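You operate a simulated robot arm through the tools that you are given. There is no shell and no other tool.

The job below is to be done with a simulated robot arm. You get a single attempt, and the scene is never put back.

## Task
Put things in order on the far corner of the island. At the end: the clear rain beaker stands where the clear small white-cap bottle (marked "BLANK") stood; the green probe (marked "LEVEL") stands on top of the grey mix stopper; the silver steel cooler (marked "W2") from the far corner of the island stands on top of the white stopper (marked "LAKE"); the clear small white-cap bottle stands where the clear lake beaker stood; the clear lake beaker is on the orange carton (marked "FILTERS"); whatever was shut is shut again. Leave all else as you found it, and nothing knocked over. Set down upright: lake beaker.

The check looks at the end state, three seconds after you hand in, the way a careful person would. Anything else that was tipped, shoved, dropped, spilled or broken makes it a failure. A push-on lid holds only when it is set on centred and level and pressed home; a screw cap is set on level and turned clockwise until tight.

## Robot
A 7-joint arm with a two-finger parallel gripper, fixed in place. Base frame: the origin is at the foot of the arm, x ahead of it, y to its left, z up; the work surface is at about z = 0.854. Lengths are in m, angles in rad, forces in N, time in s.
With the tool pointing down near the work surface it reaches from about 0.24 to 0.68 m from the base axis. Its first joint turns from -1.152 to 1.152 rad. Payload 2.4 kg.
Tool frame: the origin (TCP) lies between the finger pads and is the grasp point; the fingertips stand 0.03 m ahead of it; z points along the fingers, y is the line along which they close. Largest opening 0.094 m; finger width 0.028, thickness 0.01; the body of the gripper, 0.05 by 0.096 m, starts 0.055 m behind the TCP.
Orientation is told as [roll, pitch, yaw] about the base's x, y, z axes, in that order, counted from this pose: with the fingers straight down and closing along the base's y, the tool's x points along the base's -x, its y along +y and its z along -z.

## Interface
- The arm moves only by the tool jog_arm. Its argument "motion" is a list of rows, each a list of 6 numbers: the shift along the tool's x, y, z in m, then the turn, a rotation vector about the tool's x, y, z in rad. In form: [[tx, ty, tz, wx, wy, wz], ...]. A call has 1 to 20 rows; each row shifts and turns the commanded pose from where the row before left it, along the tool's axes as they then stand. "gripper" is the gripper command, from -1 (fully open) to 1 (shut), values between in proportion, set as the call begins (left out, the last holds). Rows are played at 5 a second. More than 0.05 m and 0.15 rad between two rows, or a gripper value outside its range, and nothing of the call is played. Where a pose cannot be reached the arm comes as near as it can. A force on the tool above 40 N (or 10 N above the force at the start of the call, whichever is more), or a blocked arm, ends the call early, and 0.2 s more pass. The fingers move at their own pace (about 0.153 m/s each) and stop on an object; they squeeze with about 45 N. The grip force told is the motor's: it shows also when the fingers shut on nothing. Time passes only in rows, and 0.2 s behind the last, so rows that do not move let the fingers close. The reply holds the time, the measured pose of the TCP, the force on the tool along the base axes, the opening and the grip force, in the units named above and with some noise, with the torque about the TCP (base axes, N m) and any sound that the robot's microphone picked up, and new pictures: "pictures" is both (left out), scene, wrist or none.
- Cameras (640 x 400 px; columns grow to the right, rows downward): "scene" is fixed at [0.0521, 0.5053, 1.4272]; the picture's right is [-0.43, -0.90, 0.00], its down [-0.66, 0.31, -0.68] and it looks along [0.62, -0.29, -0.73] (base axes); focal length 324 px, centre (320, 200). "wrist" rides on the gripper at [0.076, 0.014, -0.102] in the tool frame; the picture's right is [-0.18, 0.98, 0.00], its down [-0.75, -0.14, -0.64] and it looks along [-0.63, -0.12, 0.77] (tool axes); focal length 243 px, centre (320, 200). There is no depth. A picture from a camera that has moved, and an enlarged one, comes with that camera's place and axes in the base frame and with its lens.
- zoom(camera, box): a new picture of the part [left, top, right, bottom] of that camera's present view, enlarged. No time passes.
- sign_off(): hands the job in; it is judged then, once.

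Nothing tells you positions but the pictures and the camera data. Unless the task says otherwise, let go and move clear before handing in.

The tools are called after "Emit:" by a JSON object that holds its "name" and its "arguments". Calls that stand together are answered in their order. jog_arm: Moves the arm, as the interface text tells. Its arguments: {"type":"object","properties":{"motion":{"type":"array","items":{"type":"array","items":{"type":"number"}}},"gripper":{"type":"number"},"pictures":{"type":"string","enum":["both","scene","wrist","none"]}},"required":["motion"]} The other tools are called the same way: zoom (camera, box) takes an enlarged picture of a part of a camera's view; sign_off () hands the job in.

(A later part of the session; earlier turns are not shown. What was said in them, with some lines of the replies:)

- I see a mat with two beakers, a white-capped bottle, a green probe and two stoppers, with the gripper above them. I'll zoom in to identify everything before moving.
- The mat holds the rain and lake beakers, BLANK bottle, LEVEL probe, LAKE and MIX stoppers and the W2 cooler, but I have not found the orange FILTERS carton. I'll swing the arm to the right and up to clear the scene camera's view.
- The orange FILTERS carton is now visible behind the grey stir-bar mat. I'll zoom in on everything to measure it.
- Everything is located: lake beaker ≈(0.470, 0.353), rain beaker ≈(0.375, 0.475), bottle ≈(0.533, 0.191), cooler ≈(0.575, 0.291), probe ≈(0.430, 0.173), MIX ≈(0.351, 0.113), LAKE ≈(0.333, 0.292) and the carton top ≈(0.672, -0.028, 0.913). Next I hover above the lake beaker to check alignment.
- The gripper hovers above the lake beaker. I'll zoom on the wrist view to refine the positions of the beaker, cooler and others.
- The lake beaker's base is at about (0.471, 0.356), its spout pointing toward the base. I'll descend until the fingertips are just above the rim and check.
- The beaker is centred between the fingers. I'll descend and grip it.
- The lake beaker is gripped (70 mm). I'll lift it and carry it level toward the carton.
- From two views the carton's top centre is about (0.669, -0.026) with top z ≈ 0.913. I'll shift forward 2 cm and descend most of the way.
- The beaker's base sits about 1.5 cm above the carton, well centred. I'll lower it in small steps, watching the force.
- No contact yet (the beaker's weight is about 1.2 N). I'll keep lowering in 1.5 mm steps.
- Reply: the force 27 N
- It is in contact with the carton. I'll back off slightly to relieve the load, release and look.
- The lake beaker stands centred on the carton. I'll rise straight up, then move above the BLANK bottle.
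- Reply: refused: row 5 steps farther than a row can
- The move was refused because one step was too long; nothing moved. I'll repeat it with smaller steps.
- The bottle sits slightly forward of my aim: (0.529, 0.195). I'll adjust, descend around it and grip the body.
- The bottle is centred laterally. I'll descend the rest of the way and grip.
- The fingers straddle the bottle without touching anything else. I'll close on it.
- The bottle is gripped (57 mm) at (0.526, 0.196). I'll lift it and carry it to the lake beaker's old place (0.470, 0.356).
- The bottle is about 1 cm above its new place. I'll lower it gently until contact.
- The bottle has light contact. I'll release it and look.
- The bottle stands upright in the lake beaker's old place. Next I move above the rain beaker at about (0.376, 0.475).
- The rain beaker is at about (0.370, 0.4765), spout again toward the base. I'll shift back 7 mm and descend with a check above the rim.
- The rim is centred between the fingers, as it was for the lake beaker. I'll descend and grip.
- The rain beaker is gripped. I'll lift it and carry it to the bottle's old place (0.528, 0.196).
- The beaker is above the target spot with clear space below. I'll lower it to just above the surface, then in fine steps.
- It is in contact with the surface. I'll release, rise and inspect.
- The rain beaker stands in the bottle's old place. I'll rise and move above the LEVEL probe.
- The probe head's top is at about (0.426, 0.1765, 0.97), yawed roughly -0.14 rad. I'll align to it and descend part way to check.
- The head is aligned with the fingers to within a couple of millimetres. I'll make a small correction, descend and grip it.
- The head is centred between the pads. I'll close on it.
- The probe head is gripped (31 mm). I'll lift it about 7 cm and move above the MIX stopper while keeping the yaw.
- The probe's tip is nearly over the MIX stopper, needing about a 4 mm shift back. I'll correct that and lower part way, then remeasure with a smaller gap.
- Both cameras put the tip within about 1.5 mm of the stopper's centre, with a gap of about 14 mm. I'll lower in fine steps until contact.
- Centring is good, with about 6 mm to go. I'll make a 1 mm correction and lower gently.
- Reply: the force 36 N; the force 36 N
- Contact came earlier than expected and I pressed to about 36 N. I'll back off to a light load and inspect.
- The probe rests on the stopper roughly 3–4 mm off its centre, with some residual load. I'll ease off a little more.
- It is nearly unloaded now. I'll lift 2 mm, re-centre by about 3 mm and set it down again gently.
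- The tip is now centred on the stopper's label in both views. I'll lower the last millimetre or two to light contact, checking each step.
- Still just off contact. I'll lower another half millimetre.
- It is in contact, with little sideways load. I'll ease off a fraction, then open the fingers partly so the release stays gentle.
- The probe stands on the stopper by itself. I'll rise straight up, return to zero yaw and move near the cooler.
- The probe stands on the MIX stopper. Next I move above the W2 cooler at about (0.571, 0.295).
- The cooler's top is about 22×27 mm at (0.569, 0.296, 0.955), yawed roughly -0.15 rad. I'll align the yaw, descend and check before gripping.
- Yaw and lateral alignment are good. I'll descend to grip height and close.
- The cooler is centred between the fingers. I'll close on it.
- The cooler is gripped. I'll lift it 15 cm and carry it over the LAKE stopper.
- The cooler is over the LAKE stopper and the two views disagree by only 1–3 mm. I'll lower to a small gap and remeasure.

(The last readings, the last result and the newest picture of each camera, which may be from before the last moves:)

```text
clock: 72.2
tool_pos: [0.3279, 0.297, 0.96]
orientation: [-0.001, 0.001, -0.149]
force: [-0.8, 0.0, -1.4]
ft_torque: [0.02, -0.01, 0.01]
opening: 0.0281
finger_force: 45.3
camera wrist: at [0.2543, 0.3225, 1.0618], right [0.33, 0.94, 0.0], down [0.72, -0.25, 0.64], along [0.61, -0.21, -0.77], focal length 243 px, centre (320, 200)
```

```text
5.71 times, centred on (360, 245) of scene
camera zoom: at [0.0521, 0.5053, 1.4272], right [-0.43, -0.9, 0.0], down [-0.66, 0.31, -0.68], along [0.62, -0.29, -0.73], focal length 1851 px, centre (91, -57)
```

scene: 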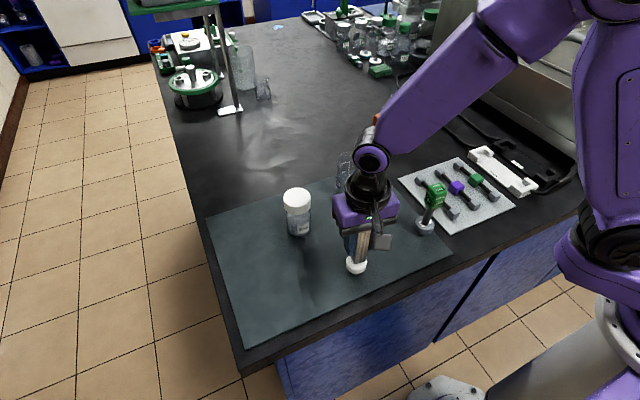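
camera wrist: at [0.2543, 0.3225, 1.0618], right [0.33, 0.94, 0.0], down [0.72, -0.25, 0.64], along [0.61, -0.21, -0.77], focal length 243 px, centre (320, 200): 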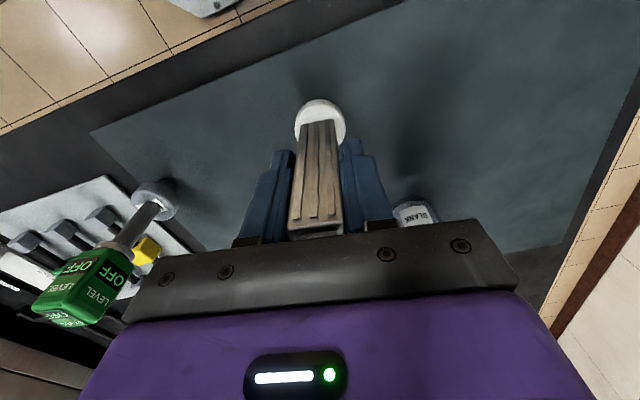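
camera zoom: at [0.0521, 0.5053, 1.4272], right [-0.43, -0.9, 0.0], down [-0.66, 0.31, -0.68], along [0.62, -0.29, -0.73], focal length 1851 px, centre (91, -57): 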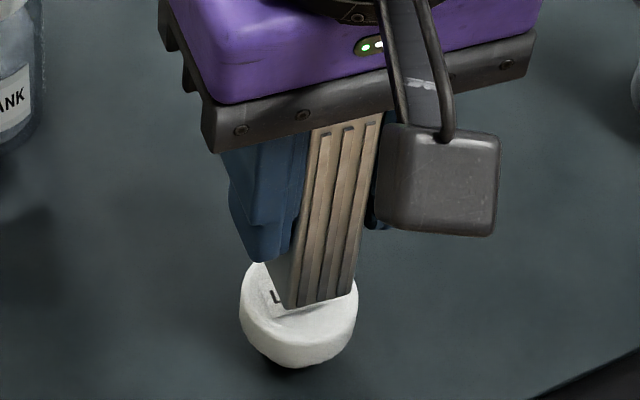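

The cooler is within about 2 mm of the stopper's centre, with roughly a 12 mm gap. I'll lower most of that, then step down checking the force each time.

Emit:
{"name": "jog_arm", "arguments": {"motion": [[0.001, 0.0005, 0.003, 0, 0, 0], [0, 0, 0.003, 0, 0, 0], [0, 0, 0.001, 0, 0, 0], [0, 0, 0, 0, 0, 0]], "gripper": 1}}

Emit:
{"name": "zoom", "arguments": {"camera": "wrist", "box": [260, 60, 380, 150]}}

Emit:
{"name": "zoom", "arguments": {"camera": "scene", "box": [320, 210, 400, 280]}}

```text
clock: 73.2
tool_pos: [0.3269, 0.2962, 0.9528]
orientation: [-0.001, 0.0, -0.152]
force: [0.2, -0.5, -1.9]
ft_torque: [-0.02, 0.02, 0.01]
opening: 0.0276
finger_force: 44.7
camera wrist: at [0.2534, 0.3233, 1.0548], right [0.33, 0.94, 0.0], down [0.72, -0.25, 0.64], along [0.61, -0.21, -0.77], focal length 243 px, centre (320, 200)
```

scene: 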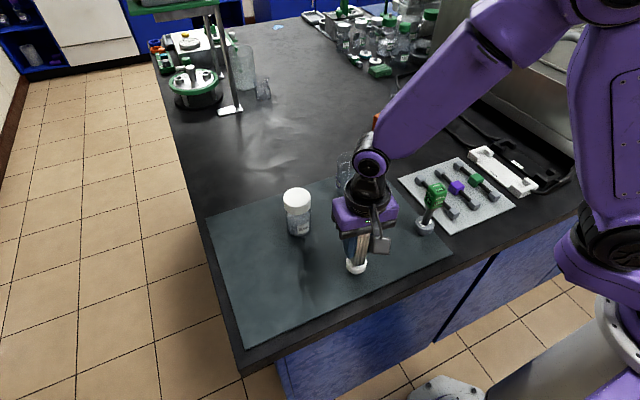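
wrist: 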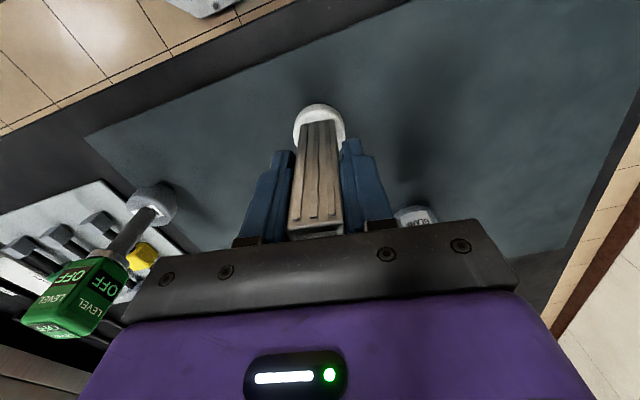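

```text
4.44 times, centred on (320, 105) of wrist
camera zoom: at [0.2534, 0.3233, 1.0548], right [0.33, 0.94, 0.0], down [0.72, -0.25, 0.64], along [0.61, -0.21, -0.77], focal length 1078 px, centre (320, 622)
```

zoom: 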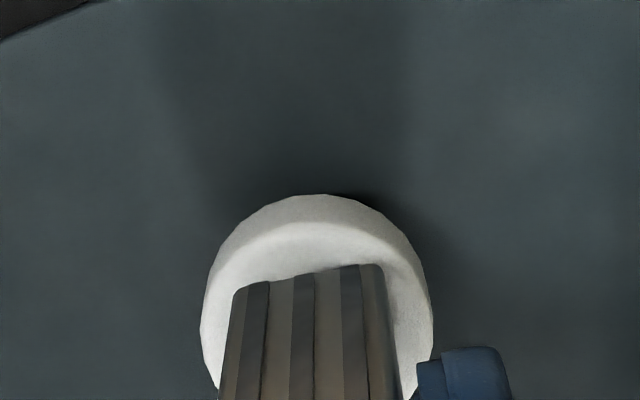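

```text
5.71 times, centred on (360, 245) of scene
camera zoom: at [0.0521, 0.5053, 1.4272], right [-0.43, -0.9, 0.0], down [-0.66, 0.31, -0.68], along [0.62, -0.29, -0.73], focal length 1851 px, centre (91, -57)
```

zoom: 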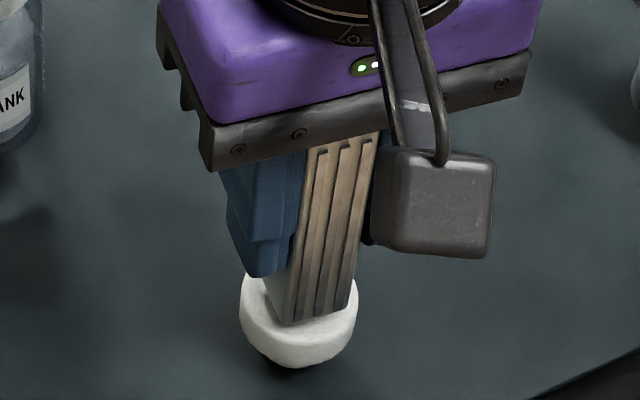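

Centring is still within about 2 mm, so I'll shift 1 mm back and continue down in millimetre steps.

Emit:
{"name": "jog_arm", "arguments": {"motion": [[0.001, 0, 0.001, 0, 0, 0], [0, 0, 0.001, 0, 0, 0], [0, 0, 0, 0, 0, 0]], "gripper": 1, "pictures": "none"}}

```text
clock: 74.0
tool_pos: [0.3251, 0.2981, 0.9519]
orientation: [0.0, 0.001, -0.151]
force: [0.1, -0.8, -2.1]
ft_torque: [0.02, 0.02, -0.02]
opening: 0.0278
finger_force: 44.9
```

Emit:
{"name": "jog_arm", "arguments": {"motion": [[0, 0, 0.001, 0, 0, 0], [0, 0, 0, 0, 0, 0]], "gripper": 1, "pictures": "none"}}

```text
clock: 74.6
tool_pos: [0.327, 0.2972, 0.9495]
orientation: [-0.001, 0.002, -0.151]
force: [1.0, -0.4, -1.1]
ft_torque: [-0.02, -0.01, -0.01]
opening: 0.0277
finger_force: 45.5
```

No contact yet; I'll take another millimetre.

Emit:
{"name": "jog_arm", "arguments": {"motion": [[0, 0, 0.0008, 0, 0, 0], [0, 0, 0, 0, 0, 0]], "gripper": 1, "pictures": "none"}}

```text
clock: 75.2
tool_pos: [0.3263, 0.2979, 0.9482]
orientation: [-0.002, -0.001, -0.149]
force: [-0.4, 0.3, -1.4]
ft_torque: [-0.01, -0.01, -0.01]
opening: 0.0278
finger_force: 44.9
```

Emit:
{"name": "jog_arm", "arguments": {"motion": [[0, 0, 0.0008, 0, 0, 0], [0, 0, 0, 0, 0, 0]], "gripper": 1}}

Emit:
{"name": "zoom", "arguments": {"camera": "scene", "box": [320, 210, 400, 280]}}

Emit:
{"name": "zoom", "arguments": {"camera": "wrist", "box": [260, 60, 380, 150]}}

```text
clock: 75.8
tool_pos: [0.3277, 0.2972, 0.9485]
orientation: [0.003, -0.001, -0.152]
force: [-0.1, 0.7, -1.2]
ft_torque: [0.01, 0.04, 0.02]
opening: 0.0279
finger_force: 45.1
camera wrist: at [0.2524, 0.3233, 1.0503], right [0.33, 0.94, 0.0], down [0.72, -0.25, 0.64], along [0.61, -0.21, -0.77], focal length 243 px, centre (320, 200)
```

scene: 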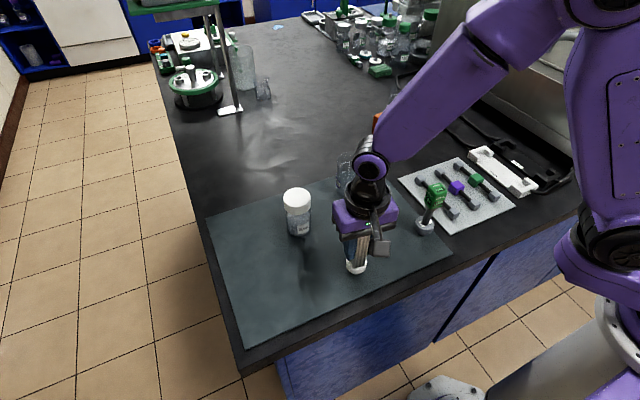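
wrist: 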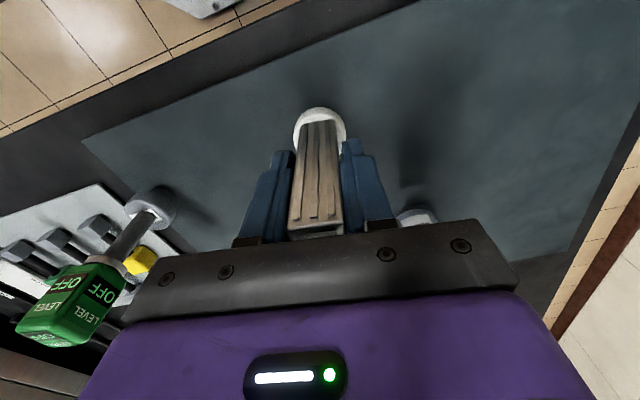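

```text
5.71 times, centred on (360, 245) of scene
camera zoom: at [0.0521, 0.5053, 1.4272], right [-0.43, -0.9, 0.0], down [-0.66, 0.31, -0.68], along [0.62, -0.29, -0.73], focal length 1851 px, centre (91, -57)
```

zoom: 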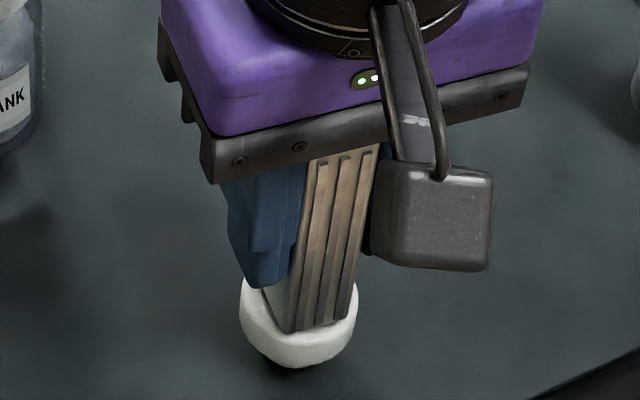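

```text
4.44 times, centred on (320, 105) of wrist
camera zoom: at [0.2524, 0.3233, 1.0503], right [0.33, 0.94, 0.0], down [0.72, -0.25, 0.64], along [0.61, -0.21, -0.77], focal length 1078 px, centre (320, 622)
```

zoom: 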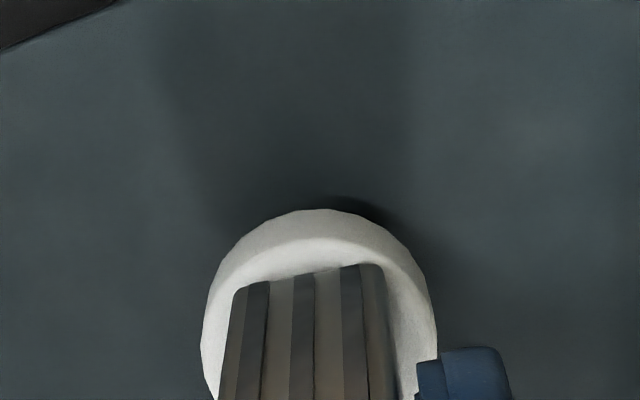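

The cooler's base is right at the stopper's face and centred. I'll continue in sub-millimetre steps until contact.

Emit:
{"name": "jog_arm", "arguments": {"motion": [[0, 0, 0.0007, 0, 0, 0], [0, 0, 0, 0, 0, 0]], "gripper": 1, "pictures": "none"}}

```text
clock: 76.4
tool_pos: [0.3265, 0.2964, 0.9481]
orientation: [0.001, 0.001, -0.151]
force: [0.2, -1.0, -1.8]
ft_torque: [-0.02, -0.01, 0.0]
opening: 0.0278
finger_force: 44.7
```

Emit:
{"name": "jog_arm", "arguments": {"motion": [[0, 0, 0.0007, 0, 0, 0], [0, 0, 0, 0, 0, 0]], "gripper": 1, "pictures": "none"}}

```text
clock: 77.0
tool_pos: [0.3262, 0.2969, 0.9462]
orientation: [0.001, 0.0, -0.151]
force: [0.2, -0.5, -1.2]
ft_torque: [0.02, 0.01, 0.0]
opening: 0.0279
finger_force: 44.7
```

Emit:
{"name": "jog_arm", "arguments": {"motion": [[0, 0, 0.0007, 0, 0, 0], [0, 0, 0, 0, 0, 0]], "gripper": 1, "pictures": "none"}}

```text
clock: 77.6
tool_pos: [0.3263, 0.2985, 0.9456]
orientation: [0.001, 0.001, -0.151]
force: [-0.9, -0.8, 8.4]
ft_torque: [-0.13, 0.06, -0.03]
opening: 0.0279
finger_force: 44.8
```

Contact at 8 N with negligible sideways load. I'll ease off slightly and open the fingers.

Emit:
{"name": "jog_arm", "arguments": {"motion": [[0, 0, -0.0003, 0, 0, 0], [0, 0, 0, 0, 0, 0]], "gripper": 1, "pictures": "none"}}

Emit:
{"name": "jog_arm", "arguments": {"motion": [[0, 0, 0, 0, 0, 0], [0, 0, 0, 0, 0, 0], [0, 0, 0, 0, 0, 0]], "gripper": -0.3}}

Emit:
{"name": "zoom", "arguments": {"camera": "scene", "box": [320, 200, 400, 280]}}

Emit:
{"name": "zoom", "arguments": {"camera": "wrist", "box": [240, 80, 400, 240]}}

```text
clock: 78.2
tool_pos: [0.3265, 0.297, 0.9463]
orientation: [0.0, 0.0, -0.152]
force: [0.5, 0.1, 0.4]
ft_torque: [-0.06, -0.02, -0.01]
opening: 0.028
finger_force: 45.1
```

```text
clock: 79.0
tool_pos: [0.3271, 0.297, 0.9461]
orientation: [0.0, -0.001, -0.15]
force: [-1.1, 0.5, -0.8]
ft_torque: [0.0, 0.0, 0.01]
opening: 0.0612
finger_force: 0.1
camera wrist: at [0.2528, 0.3238, 1.0486], right [0.33, 0.94, 0.0], down [0.72, -0.25, 0.64], along [0.61, -0.21, -0.77], focal length 243 px, centre (320, 200)
```

scene: 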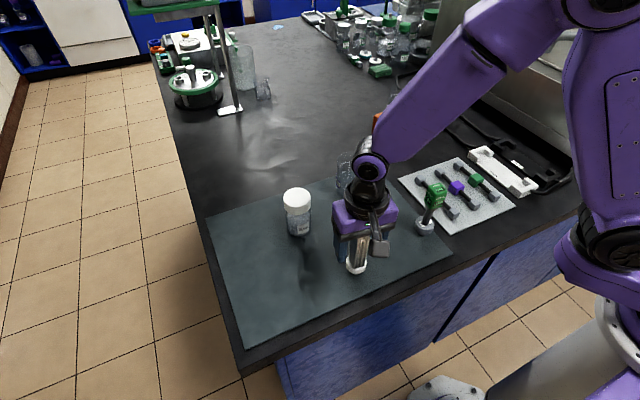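
wrist: 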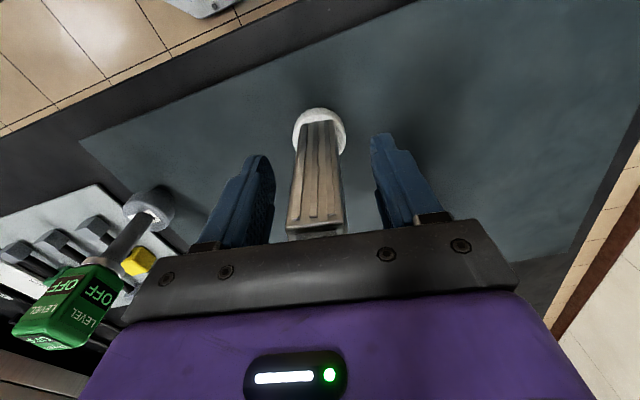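

```text
5.00 times, centred on (360, 240) of scene
camera zoom: at [0.0521, 0.5053, 1.4272], right [-0.43, -0.9, 0.0], down [-0.66, 0.31, -0.68], along [0.62, -0.29, -0.73], focal length 1620 px, centre (120, 0)
```

zoom: 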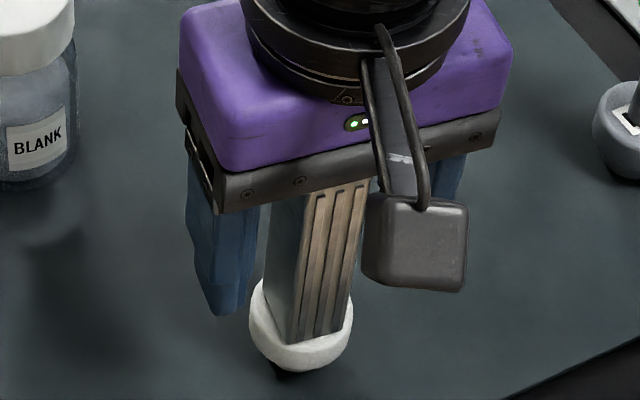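

```text
2.50 times, centred on (320, 160) of wrist
camera zoom: at [0.2528, 0.3238, 1.0486], right [0.33, 0.94, 0.0], down [0.72, -0.25, 0.64], along [0.61, -0.21, -0.77], focal length 606 px, centre (320, 300)
```

zoom: 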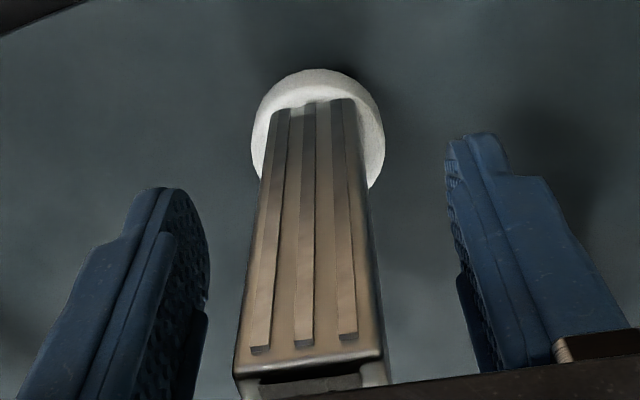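

The cooler stands on the LAKE stopper on its own. I'll rise straight up slowly, then retreat to the starting area to inspect everything.

Emit:
{"name": "jog_arm", "arguments": {"motion": [[0, 0, -0.01, 0, 0, 0], [0, 0, -0.02, 0, 0, 0], [0, 0, -0.03, 0, 0, 0], [0, 0, -0.04, 0, 0, 0], [0, 0, -0.04, 0, 0, 0], [0, 0, -0.04, 0, 0, 0], [0, 0, -0.04, 0, 0, 0], [0, 0, 0, 0, 0, 0.0], [0, 0, 0, 0, 0, -0.075], [0, 0, 0, 0, 0, -0.075], [0, -0.045, 0, 0, 0, 0], [0, -0.045, 0, 0, 0, 0], [0, -0.045, 0, 0, 0, 0], [0, -0.045, 0, 0, 0, 0], [0, -0.045, 0, 0, 0, 0], [0, -0.045, 0, 0, 0, 0], [0, -0.045, 0, 0, 0, 0], [0, -0.045, 0, 0, 0, 0], [0, 0, 0, 0, 0, 0]], "gripper": -0.3}}

Emit:
{"name": "zoom", "arguments": {"camera": "scene", "box": [270, 140, 470, 280]}}

Emit:
{"name": "zoom", "arguments": {"camera": "scene", "box": [320, 190, 400, 280]}}

Emit:
{"name": "zoom", "arguments": {"camera": "scene", "box": [350, 70, 450, 160]}}

Emit:
{"name": "zoom", "arguments": {"camera": "scene", "box": [390, 160, 490, 240]}}

```text
clock: 83.0
tool_pos: [0.3245, -0.0626, 1.1683]
orientation: [0.001, -0.001, 0.0]
force: [0.5, -0.8, -0.7]
ft_torque: [0.01, -0.01, -0.01]
opening: 0.0611
finger_force: 0.0
camera wrist: at [0.2486, -0.0466, 1.2693], right [0.18, 0.98, 0.0], down [0.75, -0.14, 0.64], along [0.63, -0.12, -0.77], focal length 243 px, centre (320, 200)
```

scene: 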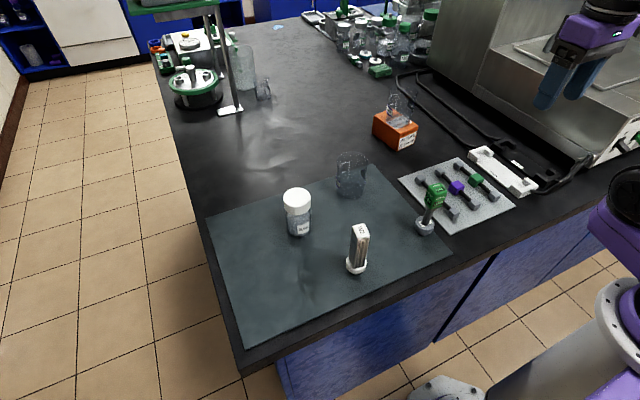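
wrist: 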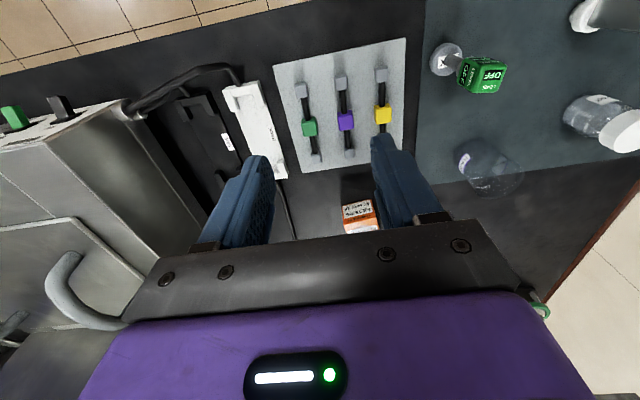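

```text
2.86 times, centred on (370, 210) of scene
camera zoom: at [0.0521, 0.5053, 1.4272], right [-0.43, -0.9, 0.0], down [-0.66, 0.31, -0.68], along [0.62, -0.29, -0.73], focal length 926 px, centre (177, 171)
```

zoom: 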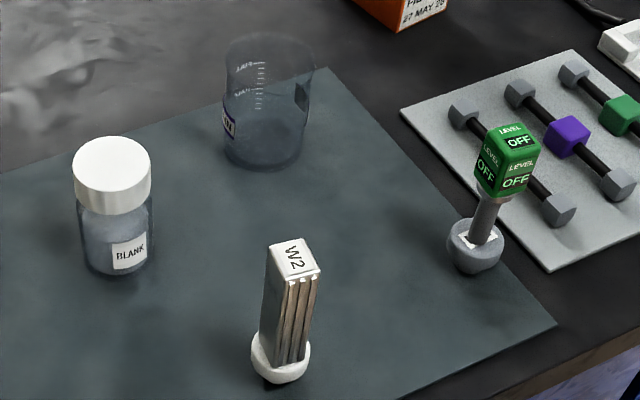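

```text
4.44 times, centred on (360, 235) of scene
camera zoom: at [0.0521, 0.5053, 1.4272], right [-0.43, -0.9, 0.0], down [-0.66, 0.31, -0.68], along [0.62, -0.29, -0.73], focal length 1440 px, centre (142, 44)
```

zoom: 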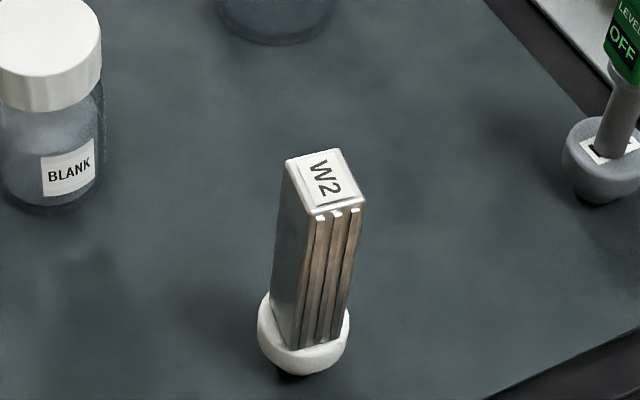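

```text
4.44 times, centred on (400, 115) of scene
camera zoom: at [0.0521, 0.5053, 1.4272], right [-0.43, -0.9, 0.0], down [-0.66, 0.31, -0.68], along [0.62, -0.29, -0.73], focal length 1440 px, centre (-36, 578)
```

zoom: 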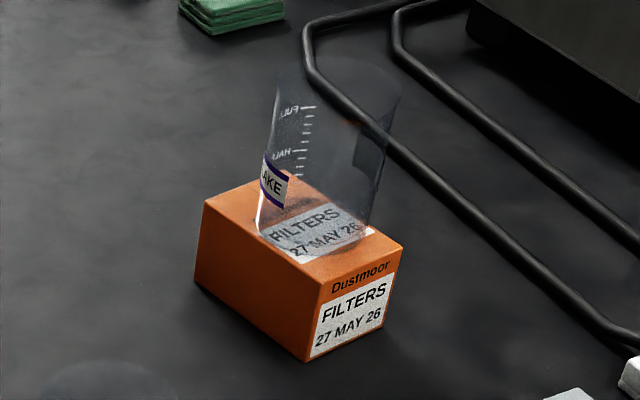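

```text
5.00 times, centred on (440, 200) of scene
camera zoom: at [0.0521, 0.5053, 1.4272], right [-0.43, -0.9, 0.0], down [-0.66, 0.31, -0.68], along [0.62, -0.29, -0.73], focal length 1620 px, centre (-280, 200)
```

zoom: 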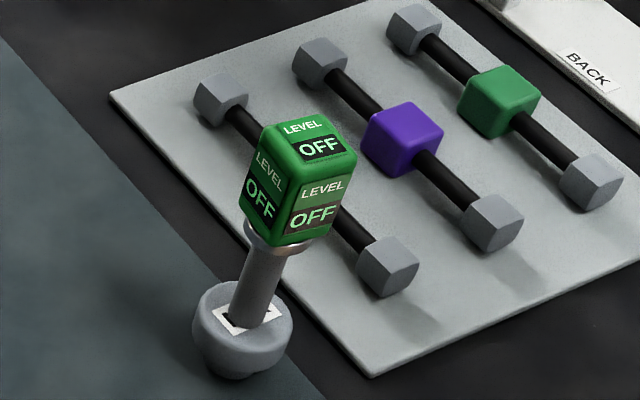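

Everything is in place and stable. The lake beaker is upright on the carton, the capped bottle is in the lake beaker's old spot, and the rain beaker is in the bottle's old spot. The probe is on the MIX stopper and the cooler on the LAKE stopper. The arm is clear, so I'm handing in.

Emit:
{"name": "sign_off", "arguments": {}}

```text
The job is handed in.
```

I've handed the job in; no result has come back yet. In the last pictures before hand-in, everything was standing and nothing else looked moved or knocked over:

- **Lake beaker:** it stands upright and roughly centred on the orange FILTERS carton.
- **BLANK bottle:** it stands where the lake beaker was. Its cap was never loosened, and nothing else was opened.
- **Rain beaker:** it stands where the BLANK bottle was.
- **LEVEL probe:** it stands on the grey MIX stopper. On the first try I pressed it down with about 36 N, so I lifted it a few millimetres, re-centred it and set it down again gently.
- **W2 cooler:** it stands on the white LAKE stopper, within about 2 mm of centre.

The arm had let go and was clear of everything at hand-in.
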